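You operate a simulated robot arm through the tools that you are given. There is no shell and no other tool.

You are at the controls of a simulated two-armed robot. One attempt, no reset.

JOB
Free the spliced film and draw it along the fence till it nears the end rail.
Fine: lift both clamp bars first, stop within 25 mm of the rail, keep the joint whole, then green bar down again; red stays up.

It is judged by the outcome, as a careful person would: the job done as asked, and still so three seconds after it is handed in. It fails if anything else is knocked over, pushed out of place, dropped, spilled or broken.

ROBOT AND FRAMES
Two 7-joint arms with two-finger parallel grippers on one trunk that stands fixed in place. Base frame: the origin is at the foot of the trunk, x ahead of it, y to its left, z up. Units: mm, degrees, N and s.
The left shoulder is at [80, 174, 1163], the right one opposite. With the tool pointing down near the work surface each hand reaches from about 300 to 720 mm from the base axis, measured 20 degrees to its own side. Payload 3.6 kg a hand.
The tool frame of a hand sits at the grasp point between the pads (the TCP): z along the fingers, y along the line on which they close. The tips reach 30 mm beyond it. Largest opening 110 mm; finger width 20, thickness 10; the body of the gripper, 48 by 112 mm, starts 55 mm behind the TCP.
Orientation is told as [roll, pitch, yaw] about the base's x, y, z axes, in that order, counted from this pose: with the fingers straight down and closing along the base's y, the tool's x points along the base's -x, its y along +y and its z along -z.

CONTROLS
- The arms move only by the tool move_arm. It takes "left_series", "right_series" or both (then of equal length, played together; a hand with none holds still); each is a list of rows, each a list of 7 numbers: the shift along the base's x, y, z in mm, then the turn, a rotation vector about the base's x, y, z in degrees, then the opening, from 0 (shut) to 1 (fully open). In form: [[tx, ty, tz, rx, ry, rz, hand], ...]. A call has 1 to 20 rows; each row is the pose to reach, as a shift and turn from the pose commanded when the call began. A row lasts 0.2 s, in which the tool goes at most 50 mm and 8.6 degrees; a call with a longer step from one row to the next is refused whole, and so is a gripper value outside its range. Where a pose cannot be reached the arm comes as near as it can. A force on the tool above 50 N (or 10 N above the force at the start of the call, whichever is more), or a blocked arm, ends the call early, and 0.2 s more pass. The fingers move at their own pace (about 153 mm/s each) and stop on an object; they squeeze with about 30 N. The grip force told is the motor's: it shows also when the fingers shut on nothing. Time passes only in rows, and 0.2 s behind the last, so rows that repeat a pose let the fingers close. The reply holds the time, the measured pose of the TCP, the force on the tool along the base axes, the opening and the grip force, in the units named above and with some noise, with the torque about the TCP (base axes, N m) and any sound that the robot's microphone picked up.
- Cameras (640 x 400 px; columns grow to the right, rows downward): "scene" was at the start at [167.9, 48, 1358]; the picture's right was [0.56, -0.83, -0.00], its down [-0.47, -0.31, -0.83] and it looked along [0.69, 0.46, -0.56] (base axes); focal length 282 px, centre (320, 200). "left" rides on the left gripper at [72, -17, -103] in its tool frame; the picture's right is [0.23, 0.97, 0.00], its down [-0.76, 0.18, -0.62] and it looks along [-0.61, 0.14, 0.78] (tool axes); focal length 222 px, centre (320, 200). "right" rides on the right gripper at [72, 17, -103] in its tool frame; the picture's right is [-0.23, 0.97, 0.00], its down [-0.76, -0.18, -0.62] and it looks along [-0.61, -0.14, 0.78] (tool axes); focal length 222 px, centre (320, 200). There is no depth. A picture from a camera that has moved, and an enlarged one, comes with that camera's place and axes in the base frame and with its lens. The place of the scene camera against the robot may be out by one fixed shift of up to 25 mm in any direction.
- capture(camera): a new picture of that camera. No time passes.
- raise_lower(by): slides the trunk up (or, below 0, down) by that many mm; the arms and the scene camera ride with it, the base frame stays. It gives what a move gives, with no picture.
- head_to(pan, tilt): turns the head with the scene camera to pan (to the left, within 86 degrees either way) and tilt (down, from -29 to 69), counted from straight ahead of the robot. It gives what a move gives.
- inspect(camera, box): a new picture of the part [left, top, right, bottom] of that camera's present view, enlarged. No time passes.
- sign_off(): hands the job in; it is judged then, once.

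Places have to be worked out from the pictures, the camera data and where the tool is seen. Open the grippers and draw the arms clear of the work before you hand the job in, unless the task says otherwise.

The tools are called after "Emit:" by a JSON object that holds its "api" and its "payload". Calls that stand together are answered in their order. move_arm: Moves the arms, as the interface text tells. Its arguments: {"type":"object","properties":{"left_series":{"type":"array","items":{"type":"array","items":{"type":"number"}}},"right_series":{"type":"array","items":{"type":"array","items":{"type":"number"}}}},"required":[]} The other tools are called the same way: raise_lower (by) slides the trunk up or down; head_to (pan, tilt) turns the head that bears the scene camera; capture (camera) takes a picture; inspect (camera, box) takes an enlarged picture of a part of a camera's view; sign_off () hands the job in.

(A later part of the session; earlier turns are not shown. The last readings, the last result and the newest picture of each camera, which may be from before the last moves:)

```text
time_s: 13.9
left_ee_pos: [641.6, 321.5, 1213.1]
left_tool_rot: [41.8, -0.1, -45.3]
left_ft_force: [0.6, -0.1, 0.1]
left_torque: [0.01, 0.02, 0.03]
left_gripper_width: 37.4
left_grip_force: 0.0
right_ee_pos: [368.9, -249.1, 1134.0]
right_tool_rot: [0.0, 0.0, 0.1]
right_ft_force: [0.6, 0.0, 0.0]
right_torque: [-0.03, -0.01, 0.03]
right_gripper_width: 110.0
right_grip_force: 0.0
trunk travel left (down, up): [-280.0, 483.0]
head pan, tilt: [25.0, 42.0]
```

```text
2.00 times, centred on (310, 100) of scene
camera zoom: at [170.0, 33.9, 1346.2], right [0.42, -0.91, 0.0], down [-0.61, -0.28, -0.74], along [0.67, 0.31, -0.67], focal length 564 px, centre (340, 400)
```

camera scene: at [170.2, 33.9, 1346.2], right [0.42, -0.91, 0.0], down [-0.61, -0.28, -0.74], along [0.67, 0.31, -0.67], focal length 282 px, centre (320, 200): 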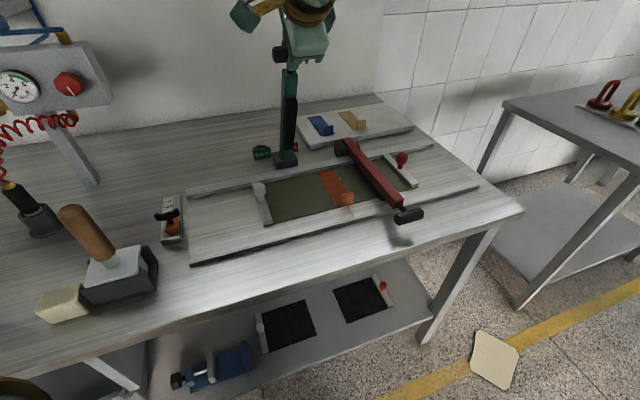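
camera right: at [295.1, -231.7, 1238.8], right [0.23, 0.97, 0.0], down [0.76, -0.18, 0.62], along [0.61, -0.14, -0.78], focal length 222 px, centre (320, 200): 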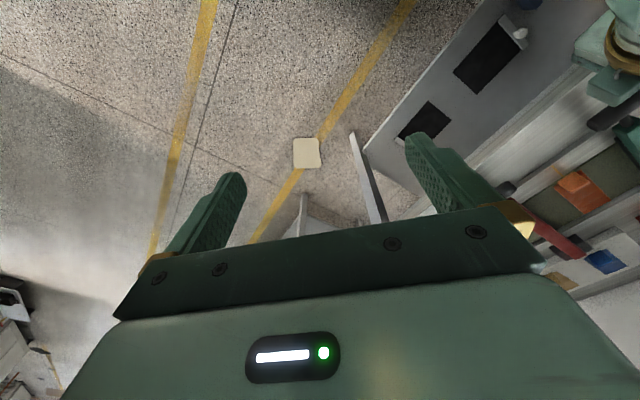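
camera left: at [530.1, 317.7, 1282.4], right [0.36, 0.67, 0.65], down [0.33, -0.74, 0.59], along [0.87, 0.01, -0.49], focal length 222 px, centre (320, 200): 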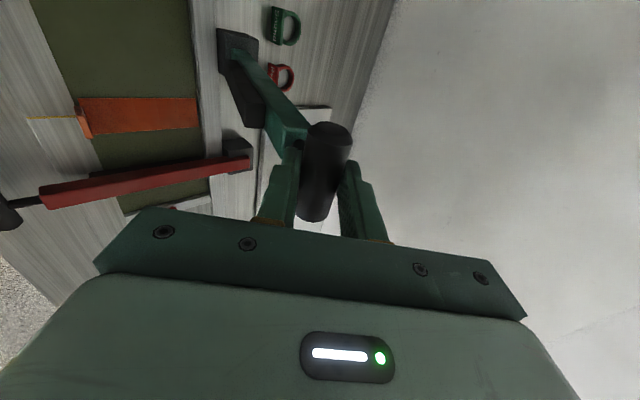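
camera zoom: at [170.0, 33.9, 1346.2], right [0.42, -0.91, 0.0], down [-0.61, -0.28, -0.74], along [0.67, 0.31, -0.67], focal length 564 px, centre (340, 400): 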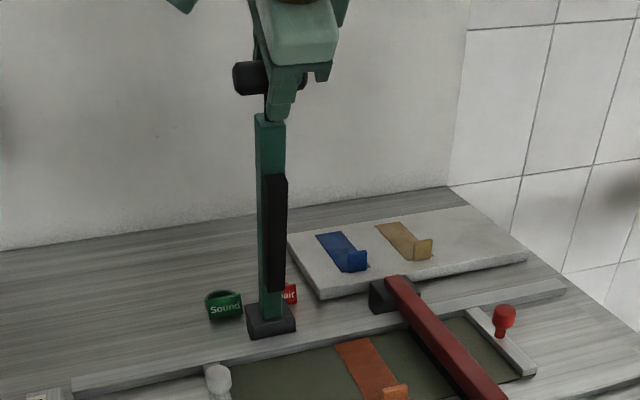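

There is no load on the open jaws, so the bar seems to stay by itself. I'll ease the hand back slowly along its own axis while watching for any movement of the bar.

Emit:
{"api": "move_arm", "payload": {"left_series": [[-3, -3, -5, 0, 0, 0, 0.36], [-3, -3, -5, 0, 0, 0, 0.36], [-3, -3, -5, 0, 0, 0, 0.36]]}}

Emit:
{"api": "inspect", "payload": {"camera": "left", "box": [220, 60, 440, 260]}}

Emit:
{"api": "inspect", "payload": {"camera": "scene", "box": [200, 0, 420, 200]}}

```text
time_s: 14.7
left_ee_pos: [638.2, 316.8, 1207.8]
left_tool_rot: [41.9, -0.1, -45.3]
left_ft_force: [0.6, 1.1, 1.2]
left_torque: [0.0, -0.05, 0.02]
left_gripper_width: 40.7
left_grip_force: 0.8
right_ee_pos: [367.7, -248.2, 1133.1]
right_tool_rot: [0.0, 0.0, 0.0]
right_ft_force: [0.8, -0.2, 0.4]
right_torque: [0.0, -0.01, 0.02]
right_gripper_width: 110.2
right_grip_force: 0.1
trunk travel left (down, up): [-280.0, 483.0]
head pan, tilt: [25.0, 42.0]
```

```text
2.00 times, centred on (330, 160) of left
camera zoom: at [528.9, 312.8, 1273.8], right [0.36, 0.67, 0.65], down [0.33, -0.74, 0.58], along [0.87, 0.01, -0.49], focal length 444 px, centre (300, 280)
```

zoom: 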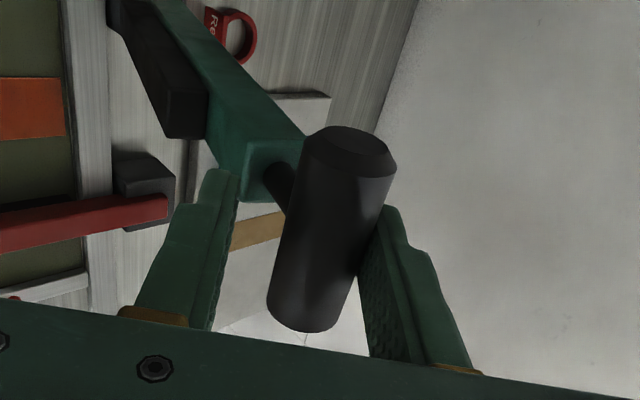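

```text
2.00 times, centred on (310, 100) of scene
camera zoom: at [170.0, 33.9, 1346.2], right [0.42, -0.91, 0.0], down [-0.61, -0.28, -0.74], along [0.67, 0.31, -0.67], focal length 564 px, centre (340, 400)
```

zoom: 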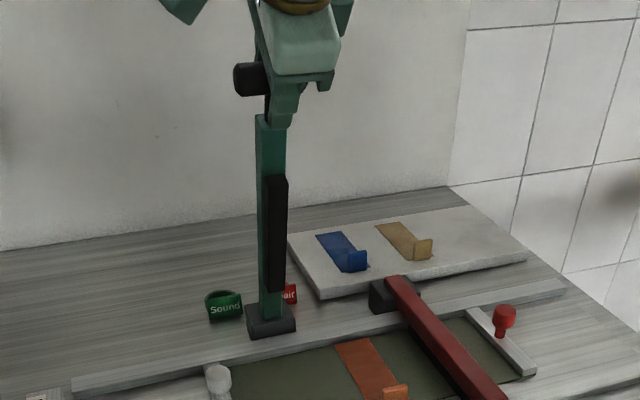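

The bar stayed put when the hand moved, so it holds itself up. I'll re-centre, open wider and withdraw the left hand back along its axis.

Emit:
{"api": "move_arm", "payload": {"left_series": [[2, 2, 3, 0, 0, 0, 0.42], [2, 2, 3, 0, 0, 0, 0.5], [-12, -12, 25, 0, 0, 0, 0.5], [-30, -30, 53, 0, 0, 0, 0.5], [-55, -55, 70, 0, 0, 0, 0.5], [-85, -85, 80, 0, 0, 0, 0.5]]}}

Emit:
{"api": "capture", "payload": {"camera": "scene"}}

Emit:
{"api": "capture", "payload": {"camera": "left"}}

```text
time_s: 16.1
left_ee_pos: [551.2, 231.2, 1288.0]
left_tool_rot: [41.9, 0.0, -45.3]
left_ft_force: [0.8, -0.7, 0.1]
left_torque: [0.02, 0.03, 0.03]
left_gripper_width: 55.1
left_grip_force: 0.1
right_ee_pos: [366.8, -250.1, 1135.0]
right_tool_rot: [0.1, -0.1, 0.0]
right_ft_force: [-0.7, -0.7, -0.4]
right_torque: [0.02, 0.0, 0.01]
right_gripper_width: 110.2
right_grip_force: 0.1
trunk travel left (down, up): [-280.0, 483.0]
head pan, tilt: [25.0, 42.0]
```

```text
taken
camera scene: at [168.9, 32.8, 1346.4], right [0.42, -0.91, 0.0], down [-0.61, -0.28, -0.74], along [0.67, 0.31, -0.67], focal length 282 px, centre (320, 200)
```

scene: 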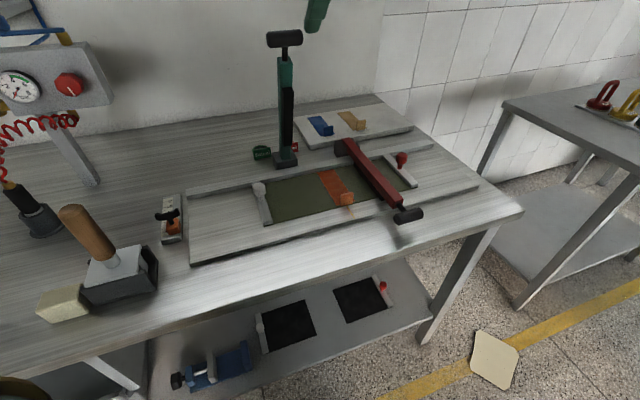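

```text
taken
camera left: at [442.2, 225.7, 1353.8], right [0.36, 0.67, 0.65], down [0.33, -0.74, 0.58], along [0.87, 0.01, -0.49], focal length 222 px, centre (320, 200)
```

left: 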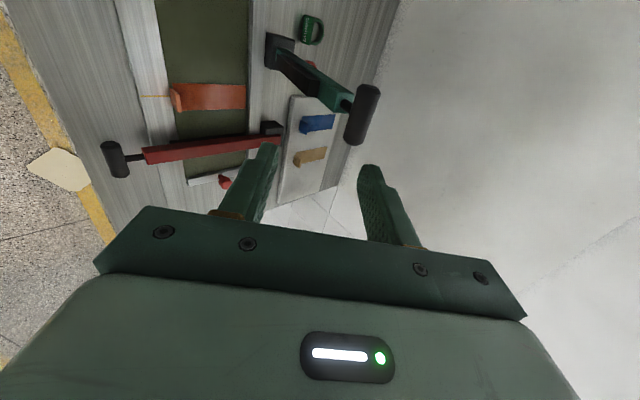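

The green bar stands up by itself. I'll take the left hand back to a neutral place on the left, pointing down, to clear the way for the right arm.

Emit:
{"api": "move_arm", "payload": {"left_series": [[-20, 20, 0, -4.95, 4.95, 0, 0.6], [-40, 40, -10, -9.9, 9.9, 0, 0.7], [-60, 60, -25, -14.85, 14.85, 0, 0.8], [-80, 80, -45, -19.8, 19.8, 0, 0.9], [-100, 105, -65, -24.75, 24.75, 0, 1], [-115, 130, -90, -29.7, 29.7, 0, 1], [-120, 150, -110, -29.7, 29.7, 0, 1]]}}

Emit:
{"api": "capture", "payload": {"camera": "scene"}}

Emit:
{"api": "capture", "payload": {"camera": "left"}}

```text
time_s: 17.7
left_ee_pos: [434.0, 385.2, 1176.9]
left_tool_rot: [-0.4, -0.3, -45.3]
left_ft_force: [-0.3, 0.8, 0.4]
left_torque: [-0.01, -0.01, -0.02]
left_gripper_width: 110.1
left_grip_force: 0.1
left hand out of reach, approached as far as the arm can: row 6
right_ee_pos: [367.6, -247.8, 1133.8]
right_tool_rot: [-0.2, 0.0, 0.1]
right_ft_force: [0.0, 0.7, -0.2]
right_torque: [-0.04, 0.0, -0.03]
right_gripper_width: 109.8
right_grip_force: 0.0
trunk travel left (down, up): [-280.0, 483.0]
head pan, tilt: [25.0, 42.0]
```

```text
taken
camera scene: at [170.0, 35.2, 1346.1], right [0.42, -0.91, 0.0], down [-0.61, -0.28, -0.74], along [0.67, 0.31, -0.67], focal length 282 px, centre (320, 200)
```

scene: 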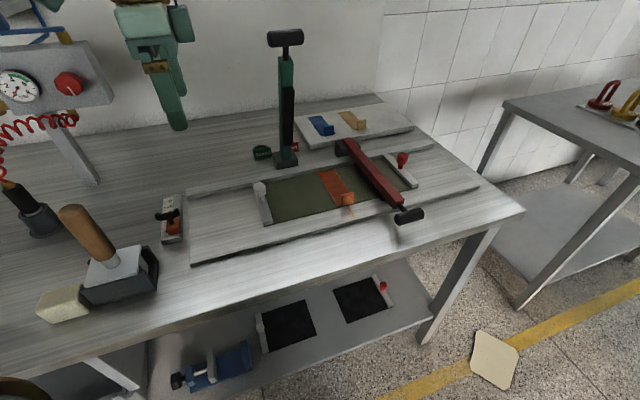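

```text
taken
camera left: at [370.3, 425.6, 1280.9], right [0.53, 0.85, -0.01], down [0.66, -0.41, 0.63], along [0.53, -0.34, -0.78], focal length 222 px, centre (320, 200)
```

left: 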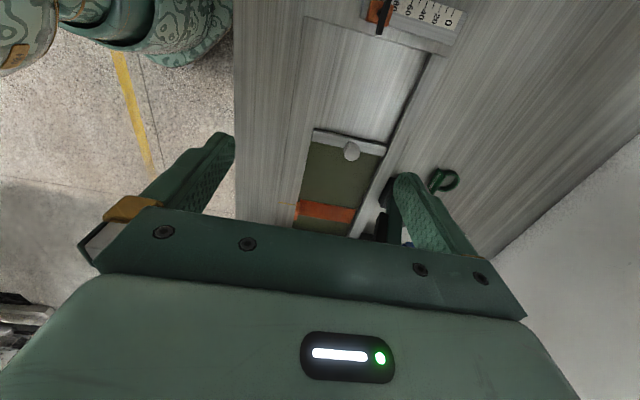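

The view lines up with the fence axis, so I'll enlarge it to measure the strip and the rail. Then I'll bring the right hand, turned by -45°, over to the red handle.

Emit:
{"api": "inspect", "payload": {"camera": "left", "box": [280, 0, 480, 240]}}

Emit:
{"api": "move_arm", "payload": {"right_series": [[15, 38, -10, 0, 0, -7.5, 1], [35, 75, -20, 0, 0, -15, 1], [58, 110, -30, 0, 0, -22.5, 1], [82, 145, -45, 0, 0, -30, 1], [106, 180, -60, 0, 0, -37.5, 1], [130, 215, -75, 0, 0, -45, 1], [152, 248, -90, 0, 0, -45, 1], [172, 280, -105, 0, 0, -45, 1], [190, 305, -120, 0, 0, -45, 1]]}}

Emit:
{"api": "capture", "payload": {"camera": "right"}}

Emit:
{"api": "capture", "payload": {"camera": "scene"}}

```text
1.67 times, centred on (380, 120) of left
camera zoom: at [370.3, 425.6, 1280.9], right [0.53, 0.85, -0.01], down [0.66, -0.41, 0.63], along [0.53, -0.34, -0.78], focal length 370 px, centre (220, 333)
```

zoom: 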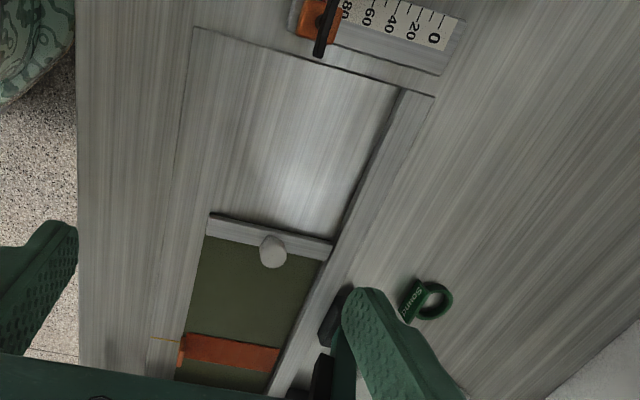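

```text
time_s: 19.7
left_ee_pos: [433.7, 384.0, 1177.8]
left_tool_rot: [-0.4, -0.4, -45.2]
left_ft_force: [-0.3, 0.3, 0.5]
left_torque: [-0.02, -0.03, 0.01]
left_gripper_width: 110.1
left_grip_force: 0.0
right_ee_pos: [560.9, 56.8, 1015.0]
right_tool_rot: [-0.1, 0.0, -44.9]
right_ft_force: [0.4, -0.5, 0.0]
right_torque: [-0.02, -0.01, 0.01]
right_gripper_width: 109.9
right_grip_force: 0.1
trunk travel left (down, up): [-280.0, 483.0]
head pan, tilt: [25.0, 42.0]
```

```text
taken
camera right: at [520.3, 119.5, 1119.4], right [0.85, 0.53, 0.0], down [0.41, -0.66, 0.62], along [0.33, -0.53, -0.78], focal length 222 px, centre (320, 200)
```

right: 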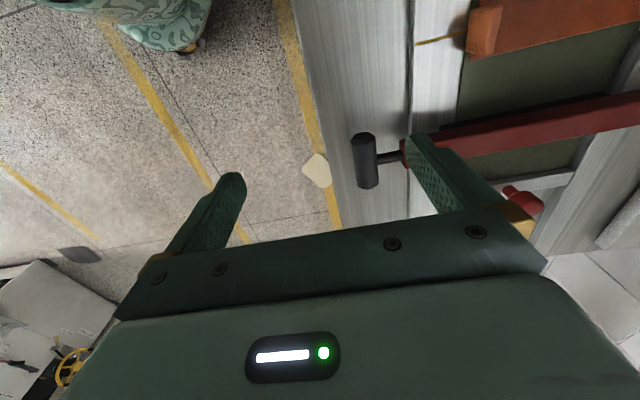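

```text
taken
camera scene: at [170.5, 35.1, 1346.1], right [0.42, -0.91, 0.0], down [-0.61, -0.28, -0.74], along [0.67, 0.31, -0.67], focal length 282 px, centre (320, 200)
```

scene: 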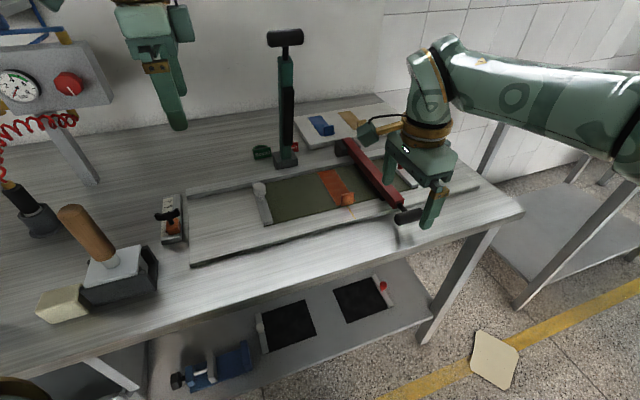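

Emit:
{"api": "inspect", "payload": {"camera": "right", "box": [320, 100, 480, 220]}}

```text
3.33 times, centred on (400, 160) of right
camera zoom: at [520.3, 119.5, 1119.4], right [0.85, 0.53, 0.0], down [0.41, -0.66, 0.62], along [0.33, -0.53, -0.78], focal length 740 px, centre (53, 333)
```

zoom: 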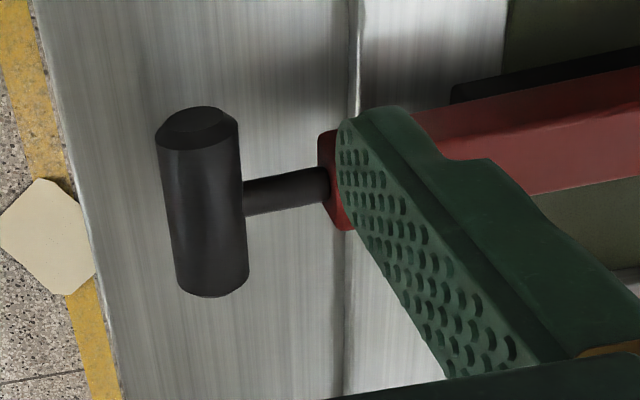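

The red handle centres near [629,43,897.5]. I'll tilt the right hand the same way (30° down, pointing along the bar) to a standoff in front of it.

Emit:
{"api": "move_arm", "payload": {"right_series": [[2, -10, 0, 5.3, -5.3, 0, 0.8], [4, -20, 0, 10.6, -10.6, 0, 0.6], [6, -30, 0, 15.9, -15.9, 0, 0.5], [8, -40, -5, 21.2, -21.2, 0, 0.4], [10, -50, -15, 26.5, -26.5, 0, 0.35], [12, -58, -28, 31.8, -31.8, 0, 0.35], [13, -64, -42, 37.1, -37.1, 0, 0.35], [14, -68.5, -58, 42.4, -42.4, 0, 0.35], [14.3, -68.5, -71, 42.4, -42.4, 0, 0.35]]}}

Emit:
{"api": "capture", "payload": {"camera": "right"}}

Emit:
{"api": "capture", "payload": {"camera": "scene"}}

```text
time_s: 21.7
left_ee_pos: [433.5, 383.2, 1178.7]
left_tool_rot: [-0.2, -0.2, -45.2]
left_ft_force: [-0.4, 0.9, 0.8]
left_torque: [-0.01, -0.01, -0.01]
left_gripper_width: 110.1
left_grip_force: 0.0
right_ee_pos: [572.6, -10.8, 943.2]
right_tool_rot: [60.0, 0.0, -45.1]
right_ft_force: [0.3, 0.5, 0.5]
right_torque: [0.0, 0.04, 0.0]
right_gripper_width: 38.5
right_grip_force: 0.1
trunk travel left (down, up): [-280.0, 483.0]
head pan, tilt: [25.0, 42.0]
```

```text
taken
camera right: at [463.7, -17.7, 1010.4], right [0.5, 0.18, 0.84], down [0.09, -0.98, 0.16], along [0.86, 0.0, -0.51], focal length 222 px, centre (320, 200)
```

right: 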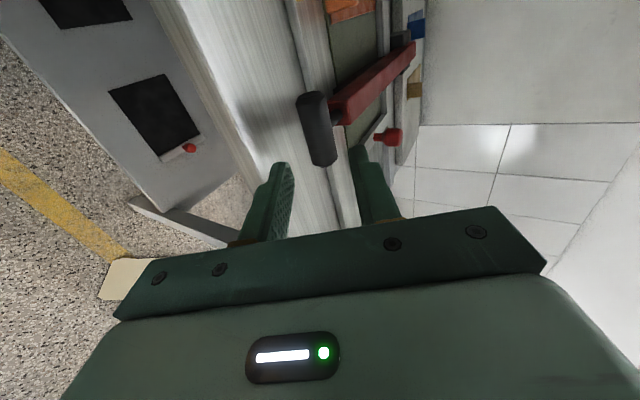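

```text
taken
camera scene: at [170.2, 34.4, 1346.1], right [0.42, -0.91, 0.0], down [-0.61, -0.28, -0.74], along [0.67, 0.31, -0.67], focal length 282 px, centre (320, 200)
```

scene: 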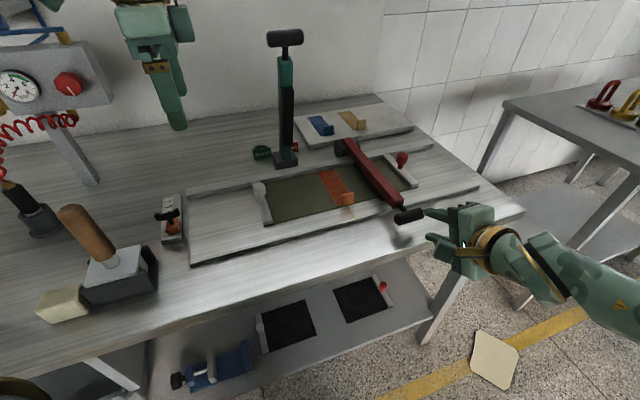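

The red handle lies 90 mm ahead on the jaws' centre line. I'll slide in and then close.

Emit:
{"api": "move_arm", "payload": {"right_series": [[10.6, 10.6, -8.2, 0, 0, 0, 0.35], [21.2, 21.2, -16.5, 0, 0, 0, 0.35], [31.8, 31.8, -24.7, 0, 0, 0, 0.35], [42.4, 42.4, -33, 0, 0, 0, 0.35], [42.4, 42.4, -33, 0, 0, 0, 0.35]]}}

Emit:
{"api": "inspect", "payload": {"camera": "right", "box": [220, 60, 440, 260]}}

```text
time_s: 22.9
left_ee_pos: [433.3, 383.6, 1178.6]
left_tool_rot: [-0.2, -0.4, -45.1]
left_ft_force: [0.1, 0.4, 0.3]
left_torque: [-0.04, 0.04, -0.01]
left_gripper_width: 109.9
left_grip_force: 0.1
right_ee_pos: [615.2, 28.6, 909.8]
right_tool_rot: [59.9, 0.0, -45.0]
right_ft_force: [0.1, -0.3, 0.5]
right_torque: [0.0, -0.03, -0.01]
right_gripper_width: 38.6
right_grip_force: 0.1
trunk travel left (down, up): [-280.0, 483.0]
head pan, tilt: [25.0, 42.0]
```

```text
2.00 times, centred on (330, 160) of right
camera zoom: at [504.9, 23.8, 977.6], right [0.51, 0.18, 0.84], down [0.09, -0.98, 0.16], along [0.86, 0.0, -0.51], focal length 444 px, centre (300, 280)
```

zoom: 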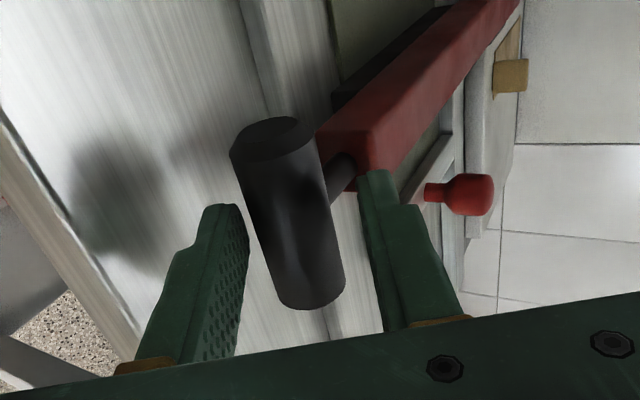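

The handle is between the jaws with no contact force. Closing now and lifting the first few degrees.

Emit:
{"api": "move_arm", "payload": {"right_series": [[0, 0, 0, 0, 0, 0, 0.15], [0, 0, 0, 0, 0, 0, 0.1], [0, 0, 0, 0, 0, 0, 0.1], [0.2, 0.2, 13.7, 0, 0, 0, 0.1], [0.8, 0.8, 27.5, 0, 0, 0, 0.1], [1.9, 1.9, 41, 0, 0, 0, 0.1], [3.4, 3.4, 54.7, 0, 0, 0, 0.1]]}}

Emit:
{"api": "capture", "payload": {"camera": "right"}}

Emit:
{"api": "capture", "payload": {"camera": "scene"}}

```text
time_s: 24.5
left_ee_pos: [434.9, 382.7, 1178.4]
left_tool_rot: [-0.1, -0.2, -45.2]
left_ft_force: [-0.1, 0.3, -0.3]
left_torque: [-0.02, 0.0, 0.01]
left_gripper_width: 110.1
left_grip_force: 0.0
right_ee_pos: [617.1, 32.5, 965.2]
right_tool_rot: [60.1, -0.1, -45.1]
right_ft_force: [-3.8, -10.1, -2.0]
right_torque: [-0.59, -0.33, 0.03]
right_gripper_width: 25.0
right_grip_force: 45.2
trunk travel left (down, up): [-280.0, 483.0]
head pan, tilt: [25.0, 42.0]
```

```text
taken
camera right: at [508.2, 26.8, 1032.9], right [0.5, 0.18, 0.84], down [0.09, -0.98, 0.16], along [0.86, 0.0, -0.51], focal length 222 px, centre (320, 200)
```

right: 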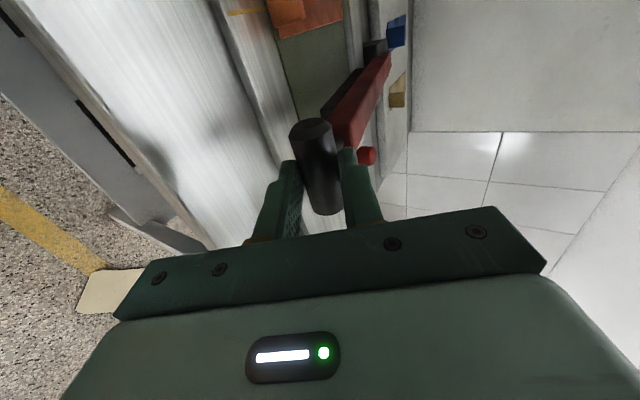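

```text
taken
camera scene: at [169.9, 32.6, 1346.3], right [0.42, -0.91, 0.0], down [-0.61, -0.28, -0.74], along [0.67, 0.31, -0.67], focal length 282 px, centre (320, 200)
```

scene: 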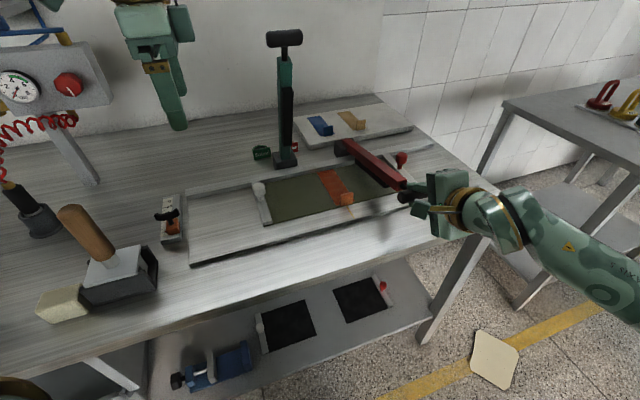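

The red bar rises the same way at about 10°. I'll carry it on to about 40° along the same arc.

Emit:
{"api": "move_arm", "payload": {"right_series": [[4.2, 4.2, 26.8, 0, 0, 0, 0.1], [10, 10, 53, 0, 0, 0, 0.1], [17.5, 17.5, 78.4, 0, 0, 0, 0.1], [26.4, 26.4, 102.8, 0, 0, 0, 0.1], [36.9, 36.9, 126, 0, 0, 0, 0.1], [48.7, 48.7, 147.8, 0, 0, 0, 0.1]]}}

Emit:
{"api": "capture", "payload": {"camera": "right"}}

Emit:
{"api": "capture", "payload": {"camera": "scene"}}

```text
time_s: 25.9
left_ee_pos: [432.2, 384.0, 1178.3]
left_tool_rot: [-0.2, -0.3, -45.2]
left_ft_force: [-0.3, 0.0, 0.4]
left_torque: [-0.03, 0.04, -0.01]
left_gripper_width: 110.0
left_grip_force: 0.2
right_ee_pos: [667.1, 82.6, 1113.3]
right_tool_rot: [60.0, 0.0, -44.9]
right_ft_force: [-2.1, 1.5, 1.0]
right_torque: [-0.12, -0.3, -1.29]
right_gripper_width: 25.3
right_grip_force: 45.0
trunk travel left (down, up): [-280.0, 483.0]
head pan, tilt: [25.0, 42.0]
```

```text
taken
camera right: at [557.8, 76.7, 1180.7], right [0.5, 0.18, 0.84], down [0.1, -0.98, 0.16], along [0.86, 0.0, -0.51], focal length 222 px, centre (320, 200)
```

right: 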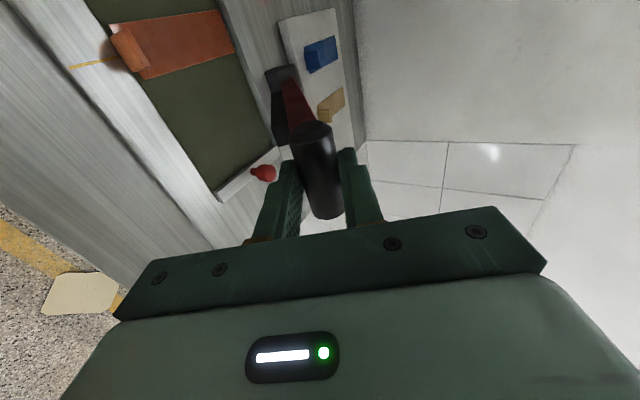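

```text
taken
camera scene: at [169.3, 34.2, 1346.3], right [0.42, -0.91, 0.0], down [-0.61, -0.28, -0.74], along [0.67, 0.31, -0.67], focal length 282 px, centre (320, 200)
```

scene: 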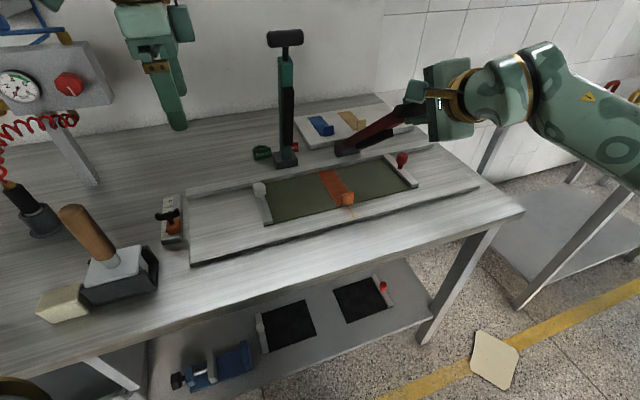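

Red is at about 40° with small forces. I'll go on to about 60° with the tool angle held, checking for reach.

Emit:
{"api": "move_arm", "payload": {"right_series": [[13.2, 13.2, 20.2, 0, 0, 0, 0.1], [27.4, 27.4, 38.8, 0, 0, 0, 0.1], [42.8, 42.8, 55.5, 0, 0, 0, 0.1], [59.2, 59.2, 70.3, 0, 0, 0, 0.1]]}}

Emit:
{"api": "capture", "payload": {"camera": "right"}}

Emit:
{"api": "capture", "payload": {"camera": "scene"}}

```text
time_s: 26.9
left_ee_pos: [433.0, 380.5, 1179.0]
left_tool_rot: [-0.1, -0.2, -45.2]
left_ft_force: [-0.2, 0.6, -0.3]
left_torque: [-0.01, -0.02, 0.01]
left_gripper_width: 109.8
left_grip_force: 0.1
right_ee_pos: [722.3, 138.2, 1180.0]
right_tool_rot: [60.4, -0.2, -45.3]
right_ft_force: [4.6, -9.2, 10.2]
right_torque: [0.26, -0.71, -1.15]
right_gripper_width: 25.3
right_grip_force: 44.8
right hand out of reach, approached as far as the arm can: row 4
trunk travel left (down, up): [-280.0, 483.0]
head pan, tilt: [25.0, 42.0]
```

```text
taken
camera right: at [612.2, 132.2, 1246.6], right [0.5, 0.18, 0.85], down [0.09, -0.98, 0.16], along [0.86, 0.0, -0.51], focal length 222 px, centre (320, 200)
```

right: 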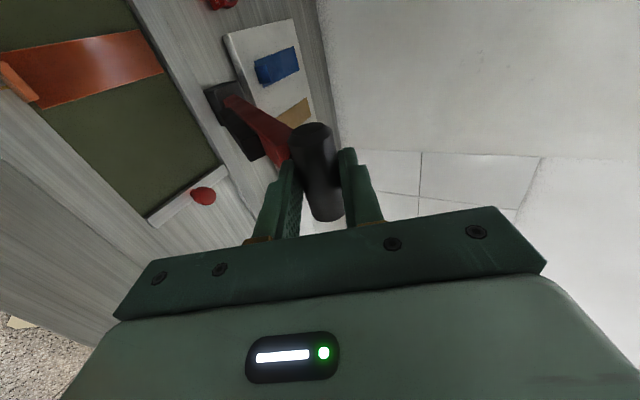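

```text
taken
camera scene: at [169.3, 31.4, 1346.6], right [0.42, -0.91, 0.0], down [-0.61, -0.28, -0.74], along [0.67, 0.31, -0.67], focal length 282 px, centre (320, 200)
```

scene: 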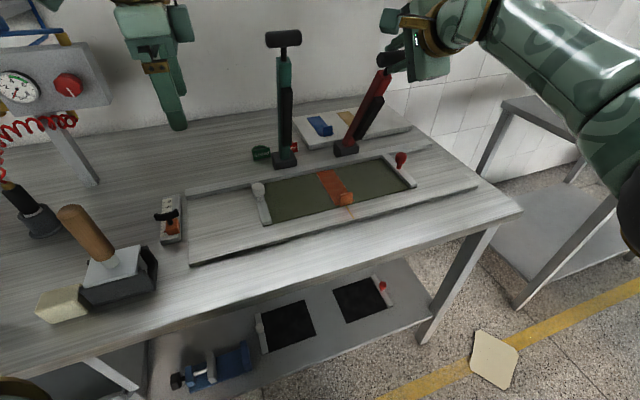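

Red is at about 58°, and the right arm is at the limit of its reach. I'll loosen the jaws to a cage to test whether the bar stays up here.

Emit:
{"api": "move_arm", "payload": {"right_series": [[0, 0, 0, 0, 0, 0, 0.26], [0, 0, 0, 0, 0, 0, 0.3], [0, 0, 0, 0, 0, 0, 0.3], [0, 0, 0, 0, 0, 0, 0.3]]}}

Emit:
{"api": "inspect", "payload": {"camera": "right", "box": [220, 60, 440, 260]}}

Emit:
{"api": "inspect", "payload": {"camera": "scene", "box": [260, 20, 480, 200]}}

```text
time_s: 27.9
left_ee_pos: [433.7, 383.1, 1178.2]
left_tool_rot: [-0.1, -0.4, -45.3]
left_ft_force: [-0.1, -0.7, -0.2]
left_torque: [-0.01, 0.03, 0.01]
left_gripper_width: 110.1
left_grip_force: 0.1
right_ee_pos: [721.9, 143.9, 1175.9]
right_tool_rot: [59.9, 0.0, -45.0]
right_ft_force: [0.3, 0.6, 0.7]
right_torque: [-0.01, 0.02, 0.01]
right_gripper_width: 33.8
right_grip_force: 0.0
trunk travel left (down, up): [-280.0, 483.0]
head pan, tilt: [25.0, 42.0]
```

```text
2.00 times, centred on (330, 160) of right
camera zoom: at [611.9, 136.4, 1244.2], right [0.51, 0.18, 0.84], down [0.1, -0.98, 0.16], along [0.86, 0.0, -0.51], focal length 444 px, centre (300, 280)
```

zoom: 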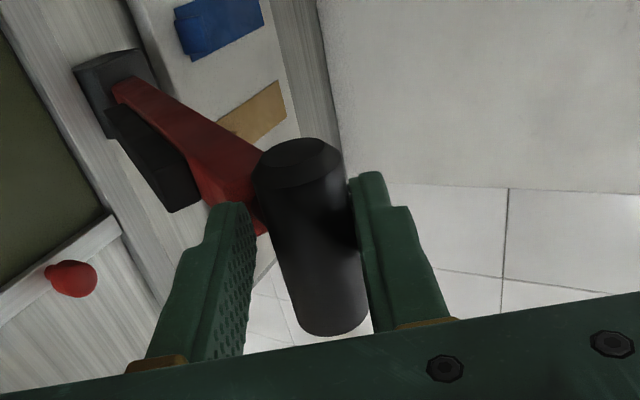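

```text
2.22 times, centred on (370, 110) of scene
camera zoom: at [170.0, 34.3, 1346.2], right [0.42, -0.91, 0.0], down [-0.61, -0.28, -0.74], along [0.67, 0.31, -0.67], focal length 627 px, centre (209, 400)
```

zoom: 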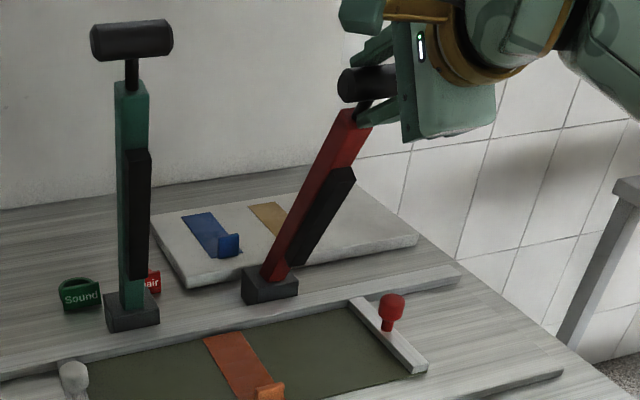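

The red bar rests on neither jaw at about 58°, so it holds itself too. I'll open and withdraw the right hand along its axis, then use the left hand to push red on to its stop.

Emit:
{"api": "move_arm", "payload": {"right_series": [[0, 0, 1, 0, 0, 0, 0.4], [0, 0, 1, 0, 0, 0, 0.48], [-10, -10, 9, 0, 0, 0, 0.48], [-28, -28, 24, 0, 0, 0, 0.48], [-50, -50, 40, 0, 0, 0, 0.48], [-75, -80, 45, 0, 0, 0, 0.48]]}}

Emit:
{"api": "capture", "payload": {"camera": "scene"}}

Emit:
{"api": "capture", "payload": {"camera": "right"}}

```text
time_s: 29.3
left_ee_pos: [434.1, 382.2, 1177.9]
left_tool_rot: [-0.2, -0.1, -45.2]
left_ft_force: [0.2, -0.8, 0.2]
left_torque: [0.01, -0.03, 0.01]
left_gripper_width: 110.1
left_grip_force: 0.1
right_ee_pos: [645.3, 56.3, 1221.8]
right_tool_rot: [60.0, 0.0, -45.0]
right_ft_force: [-0.2, -0.4, -0.5]
right_torque: [0.0, 0.01, 0.0]
right_gripper_width: 52.9
right_grip_force: 0.0
trunk travel left (down, up): [-280.0, 483.0]
head pan, tilt: [25.0, 42.0]
```

```text
taken
camera scene: at [169.5, 32.6, 1346.3], right [0.42, -0.91, 0.0], down [-0.61, -0.28, -0.74], along [0.67, 0.31, -0.67], focal length 282 px, centre (320, 200)
```

scene: 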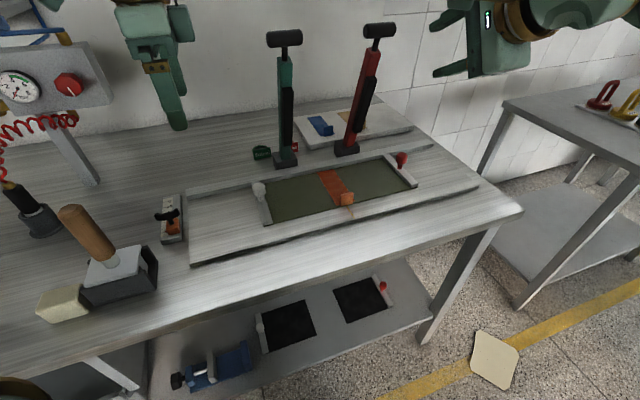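

```text
taken
camera right: at [535.7, 50.7, 1289.1], right [0.51, 0.18, 0.84], down [0.09, -0.98, 0.16], along [0.86, 0.0, -0.52], focal length 222 px, centre (320, 200)
```

right: 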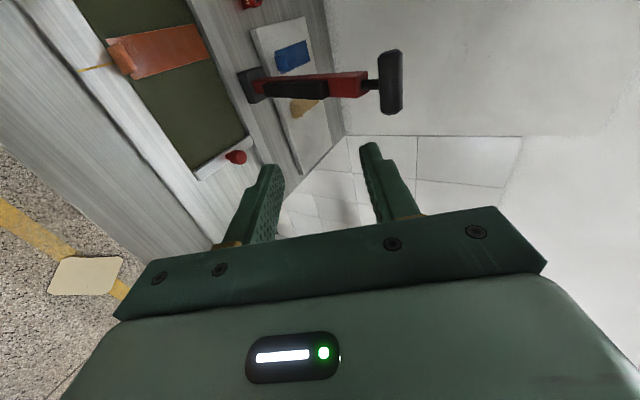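

Both bars are now fully up: the red bar swung on by itself to about 70° and stayed there. I'll park the right arm and bring the left hand over the white knob for a close view.

Emit:
{"api": "move_arm", "payload": {"right_series": [[-28, -32, 5, -5.3, 5.3, 0, 0.6], [-56, -64, 5, -10.6, 10.6, 0, 0.7], [-86, -96, 0, -15.9, 15.9, 0, 0.8], [-116, -128, -10, -21.2, 21.2, 0, 0.9], [-146, -160, -20, -26.5, 26.5, 0, 1], [-176, -192, -30, -31.8, 31.8, 0, 1], [-206, -224, -45, -37.1, 37.1, 0, 1], [-236, -255, -60, -42.4, 42.4, 0, 1], [-262, -285, -72, -42.4, 42.4, 0, 1]], "left_series": [[9, 2, -22, 0, 0, 0, 1], [18, 4, -44, 0, 0, 0, 1], [27, 6, -66, 0, 0, 0, 1], [36, 9, -88, 0, 0, 0, 1], [45, 11, -110, 0, 0, 0, 1], [54, 13, -132, 0, 0, 0, 1], [63, 15, -154, 0, 0, 0, 1], [72, 17, -176, 0, 0, 0, 1], [77, 19, -193, 0, 0, 0, 1]]}}

Emit:
{"api": "capture", "payload": {"camera": "left"}}

Emit:
{"api": "capture", "payload": {"camera": "scene"}}

```text
time_s: 31.3
left_ee_pos: [509.1, 400.9, 984.4]
left_tool_rot: [-0.1, -0.1, -45.2]
left_ft_force: [0.3, 0.7, -0.4]
left_torque: [0.02, -0.02, 0.0]
left_gripper_width: 109.8
left_grip_force: 0.1
right_ee_pos: [383.3, -224.2, 1149.7]
right_tool_rot: [0.0, 0.1, -45.0]
right_ft_force: [0.0, -0.4, 0.1]
right_torque: [0.03, 0.0, -0.01]
right_gripper_width: 110.0
right_grip_force: 0.2
trunk travel left (down, up): [-280.0, 483.0]
head pan, tilt: [25.0, 42.0]
```

```text
taken
camera left: at [446.2, 441.6, 1088.1], right [0.53, 0.85, 0.0], down [0.66, -0.41, 0.63], along [0.53, -0.33, -0.78], focal length 222 px, centre (320, 200)
```

left: 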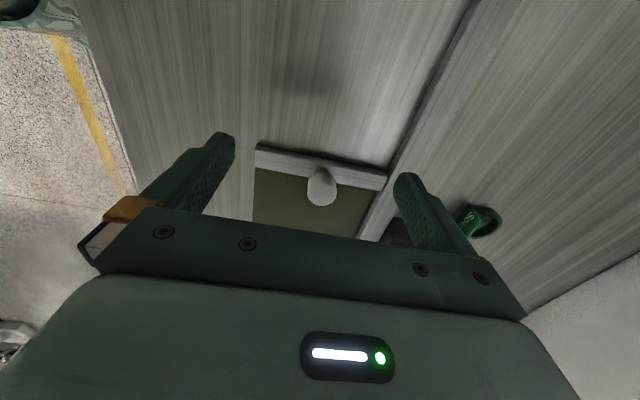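

```text
taken
camera scene: at [169.4, 32.6, 1346.3], right [0.42, -0.91, 0.0], down [-0.61, -0.28, -0.74], along [0.67, 0.31, -0.67], focal length 282 px, centre (320, 200)
```

scene: 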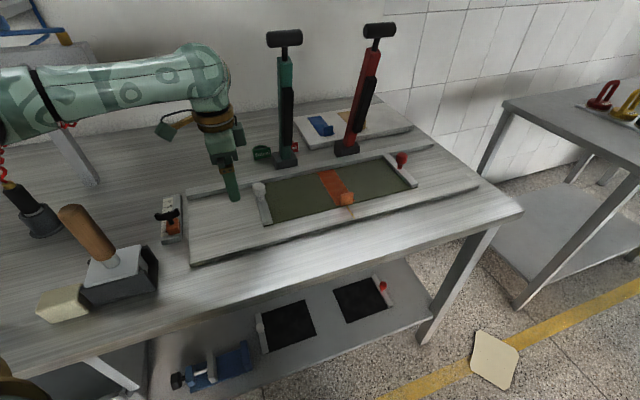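

Both bars stay upright, green on the left and red on the right. I'll enlarge the knob to place it exactly.

Emit:
{"api": "inspect", "payload": {"camera": "left", "box": [240, 120, 420, 240]}}

Emit:
{"api": "inspect", "payload": {"camera": "scene", "box": [210, 130, 430, 260]}}

Emit:
{"api": "inspect", "payload": {"camera": "scene", "box": [150, 150, 300, 270]}}

```text
3.33 times, centred on (330, 180) of left
camera zoom: at [446.2, 441.6, 1088.1], right [0.53, 0.85, 0.0], down [0.66, -0.41, 0.63], along [0.53, -0.33, -0.78], focal length 740 px, centre (287, 267)
```

zoom: 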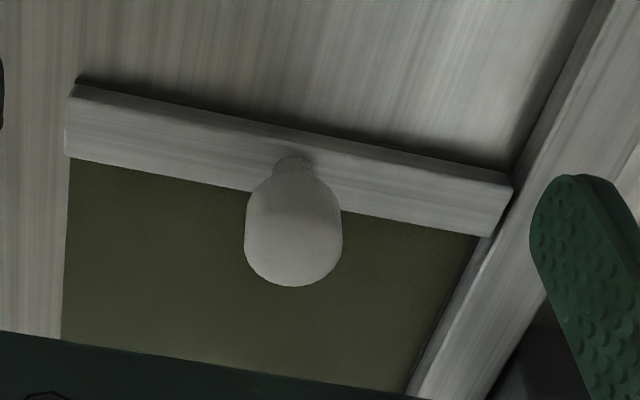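

```text
2.91 times, centred on (320, 195) of scene
camera zoom: at [169.4, 32.6, 1346.3], right [0.42, -0.91, 0.0], down [-0.61, -0.28, -0.74], along [0.67, 0.31, -0.67], focal length 821 px, centre (320, 214)
```

zoom: 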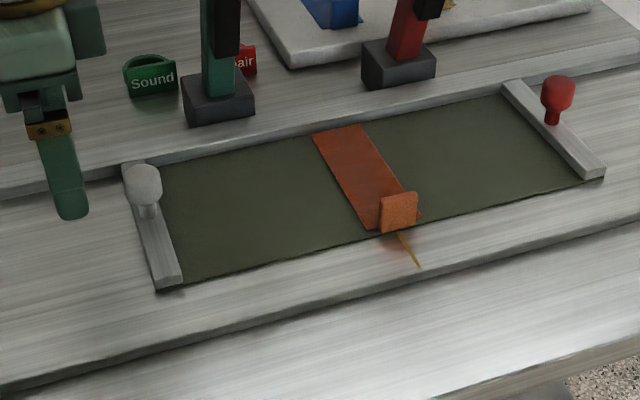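

```text
3.33 times, centred on (225, 210) of scene
camera zoom: at [169.4, 32.6, 1346.3], right [0.42, -0.91, 0.0], down [-0.61, -0.28, -0.74], along [0.67, 0.31, -0.67], focal length 941 px, centre (637, 167)
```

zoom: 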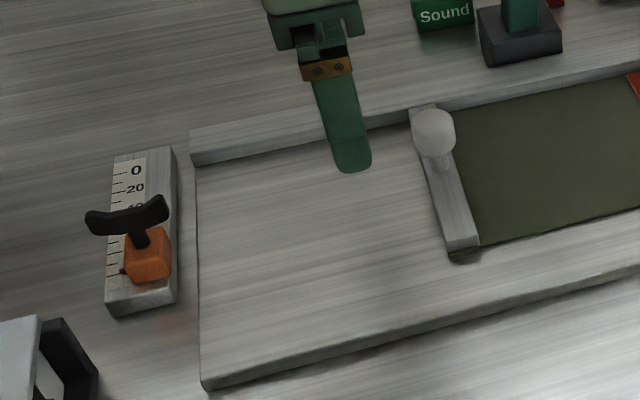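

The knob's ball is about 28 mm wide, centred near u≈-122.5, v≈656.5, z≈917 on the board axes. The strip's leading edge is at u≈-110 and the rail's near face at u≈55. I'll go above the knob with the jaws across the film, offset slightly to the film side so the fingers stay clear of the slider handle at the end.

Emit:
{"api": "move_arm", "payload": {"left_series": [[15.4, -9.4, 0, 0, 0, 0.2, 0.8], [30.8, -18.7, 0, 0, 0, 0.2, 0.6], [46.2, -28.1, 0, 0, 0, 0.2, 0.55], [46.2, -28.1, 0, 0, 0, 0.2, 0.55]]}}

Emit:
{"api": "capture", "payload": {"camera": "left"}}

Emit:
{"api": "inspect", "payload": {"camera": "scene", "box": [190, 110, 350, 250]}}

```text
time_s: 32.3
left_ee_pos: [555.5, 374.5, 984.0]
left_tool_rot: [-0.2, -0.3, -45.1]
left_ft_force: [0.1, -0.1, 0.7]
left_torque: [0.0, 0.01, 0.0]
left_gripper_width: 60.7
left_grip_force: 0.1
right_ee_pos: [384.2, -222.2, 1148.8]
right_tool_rot: [0.0, -0.1, -45.1]
right_ft_force: [-0.2, -0.1, -0.1]
right_torque: [-0.01, -0.03, -0.03]
right_gripper_width: 110.1
right_grip_force: 0.1
trunk travel left (down, up): [-280.0, 483.0]
head pan, tilt: [25.0, 42.0]
```

```text
taken
camera left: at [492.5, 415.2, 1088.2], right [0.53, 0.85, -0.01], down [0.66, -0.41, 0.63], along [0.53, -0.33, -0.78], focal length 222 px, centre (320, 200)
```

left: 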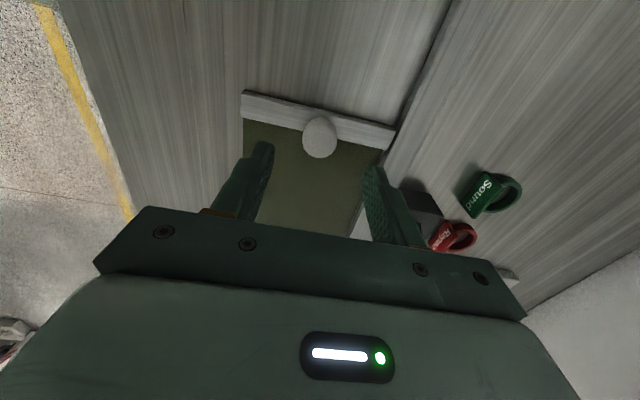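

```text
2.86 times, centred on (270, 180) of scene
camera zoom: at [169.7, 34.3, 1346.2], right [0.42, -0.91, 0.0], down [-0.61, -0.28, -0.74], along [0.67, 0.31, -0.67], focal length 806 px, centre (463, 257)
```

zoom: 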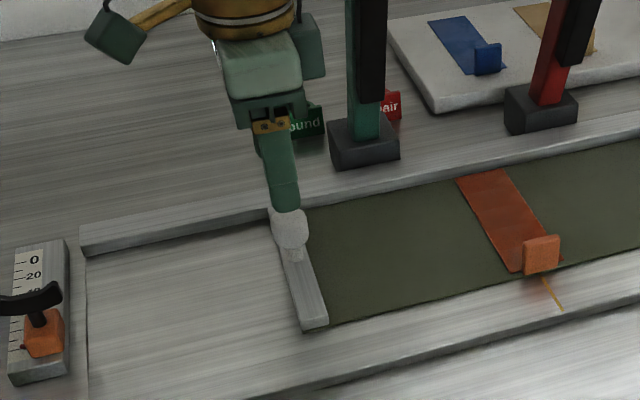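

The hand is centred over the knob across the film (v≈657.6). I'll go down so that the tips stop about 9 mm above the strip, then look.

Emit:
{"api": "move_arm", "payload": {"left_series": [[1, -1, -20, 0, 0, 0, 0.55], [1, -1, -40, 0, 0, 0, 0.55], [1, -1, -59, 0, 0, 0, 0.55], [1, -1, -59, 0, 0, 0, 0.55]]}}

Emit:
{"api": "capture", "payload": {"camera": "left"}}

Emit:
{"api": "inspect", "payload": {"camera": "scene", "box": [190, 110, 350, 250]}}

```text
time_s: 33.3
left_ee_pos: [557.4, 373.5, 925.6]
left_tool_rot: [-0.1, -0.4, -45.0]
left_ft_force: [-0.7, -0.3, 0.7]
left_torque: [-0.04, 0.03, 0.0]
left_gripper_width: 60.3
left_grip_force: 0.1
right_ee_pos: [384.9, -223.7, 1150.4]
right_tool_rot: [0.0, -0.1, -44.9]
right_ft_force: [-0.1, 0.6, 0.6]
right_torque: [0.04, 0.03, 0.01]
right_gripper_width: 109.8
right_grip_force: 0.1
trunk travel left (down, up): [-280.0, 483.0]
head pan, tilt: [25.0, 42.0]
```

```text
taken
camera left: at [494.3, 413.8, 1029.2], right [0.53, 0.85, 0.0], down [0.66, -0.41, 0.63], along [0.53, -0.33, -0.78], focal length 222 px, centre (320, 200)
```

left: 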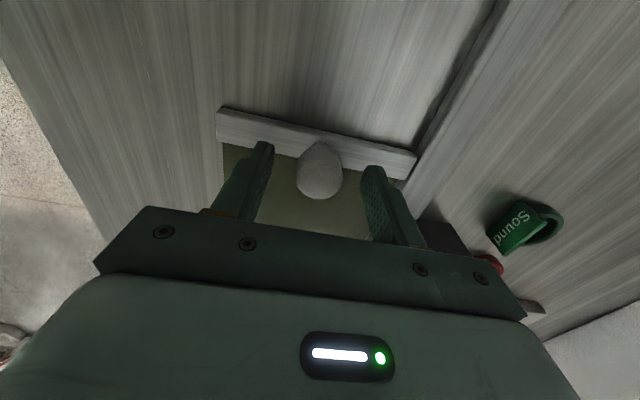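

```text
2.86 times, centred on (270, 180) of scene
camera zoom: at [169.9, 33.9, 1346.2], right [0.42, -0.91, 0.0], down [-0.61, -0.28, -0.74], along [0.67, 0.31, -0.67], focal length 806 px, centre (463, 257)
```

zoom: 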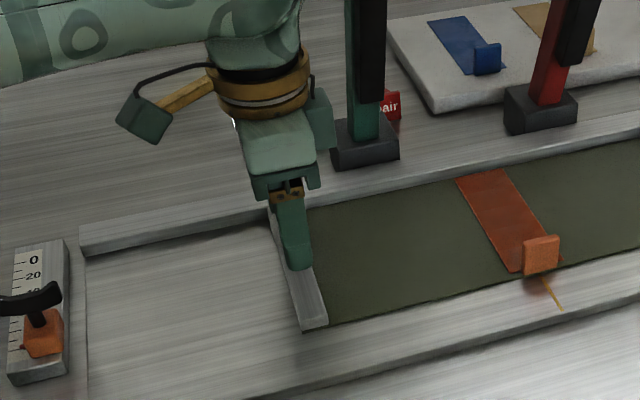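

The ball is between the fingers and centred to within 1 mm. I'll nudge 1 mm toward the rail and close on it.

Emit:
{"api": "move_arm", "payload": {"left_series": [[-0.8, 0.8, 0, 0, 0, 0, 0.45], [-0.8, 0.8, 0, 0, 0, 0, 0.35], [-0.8, 0.8, 0, 0, 0, 0, 0.28], [-0.8, 0.8, 0, 0, 0, 0, 0.22], [-0.8, 0.8, 0, 0, 0, 0, 0.15], [-0.8, 0.8, 0, 0, 0, 0, 0.15]]}}

Emit:
{"api": "capture", "payload": {"camera": "left"}}

Emit:
{"api": "inspect", "payload": {"camera": "scene", "box": [190, 110, 430, 260]}}

```text
time_s: 34.7
left_ee_pos: [556.3, 374.9, 924.8]
left_tool_rot: [-0.2, -0.2, -45.0]
left_ft_force: [0.2, -0.4, 0.0]
left_torque: [-0.04, -0.02, -0.03]
left_gripper_width: 27.8
left_grip_force: 30.5
right_ee_pos: [383.6, -223.3, 1150.2]
right_tool_rot: [-0.1, 0.0, -45.0]
right_ft_force: [-0.1, -0.1, -0.1]
right_torque: [-0.01, -0.05, -0.01]
right_gripper_width: 109.9
right_grip_force: 0.1
trunk travel left (down, up): [-280.0, 483.0]
head pan, tilt: [25.0, 42.0]
```

```text
taken
camera left: at [493.4, 414.7, 1029.2], right [0.53, 0.85, -0.01], down [0.66, -0.41, 0.63], along [0.53, -0.33, -0.78], focal length 222 px, centre (320, 200)
```

left: 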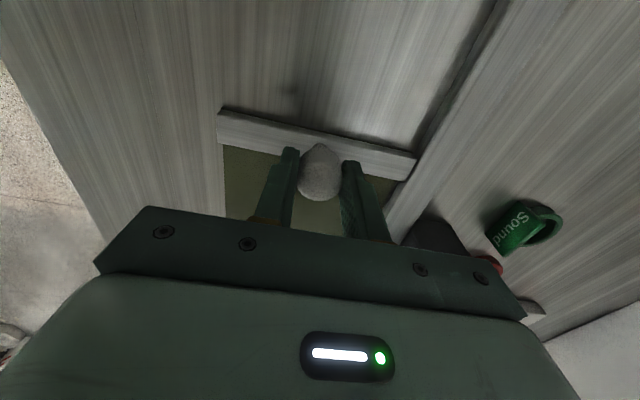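

```text
2.67 times, centred on (310, 185) of scene
camera zoom: at [170.2, 34.0, 1346.1], right [0.42, -0.91, 0.0], down [-0.61, -0.28, -0.74], along [0.67, 0.31, -0.67], focal length 752 px, centre (347, 240)
```

zoom: 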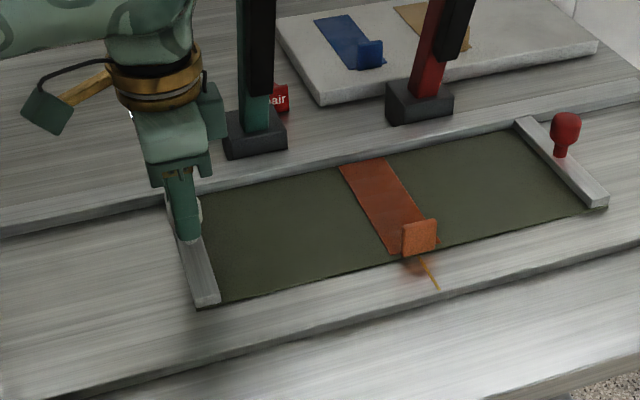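

The knob is held at 27.8 mm with no side force. I'll start drawing slowly along the fence: 12 mm first, watching the pull and that both halves move together.

Emit:
{"api": "move_arm", "payload": {"left_series": [[-1.4, 1.4, 0, 0, 0, 0, 0.15], [-3.5, 3.5, 0, 0, 0, 0, 0.15], [-5.7, 5.7, 0, 0, 0, 0, 0.15], [-7.8, 7.8, 0, 0, 0, 0, 0.15], [-8.5, 8.5, 0, 0, 0, 0, 0.15]]}}

Emit:
{"api": "inspect", "payload": {"camera": "scene", "box": [190, 110, 430, 260]}}

```text
time_s: 35.9
left_ee_pos: [547.6, 381.3, 926.0]
left_tool_rot: [-0.2, -0.3, -44.9]
left_ft_force: [0.7, 0.1, -0.3]
left_torque: [-0.01, 0.03, 0.01]
left_gripper_width: 27.8
left_grip_force: 29.6
right_ee_pos: [384.8, -224.9, 1149.2]
right_tool_rot: [0.0, 0.0, -45.0]
right_ft_force: [-0.1, -0.1, -0.7]
right_torque: [0.0, 0.02, 0.0]
right_gripper_width: 110.0
right_grip_force: 0.0
trunk travel left (down, up): [-280.0, 483.0]
head pan, tilt: [25.0, 42.0]
```

```text
2.67 times, centred on (310, 185) of scene
camera zoom: at [170.3, 34.0, 1346.1], right [0.42, -0.91, 0.0], down [-0.61, -0.28, -0.74], along [0.67, 0.31, -0.67], focal length 752 px, centre (347, 240)
```

zoom: 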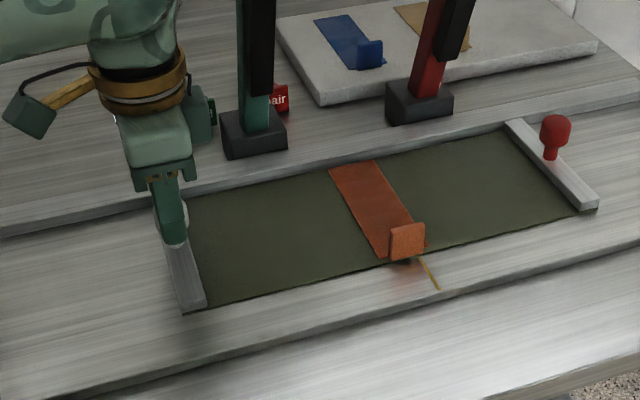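

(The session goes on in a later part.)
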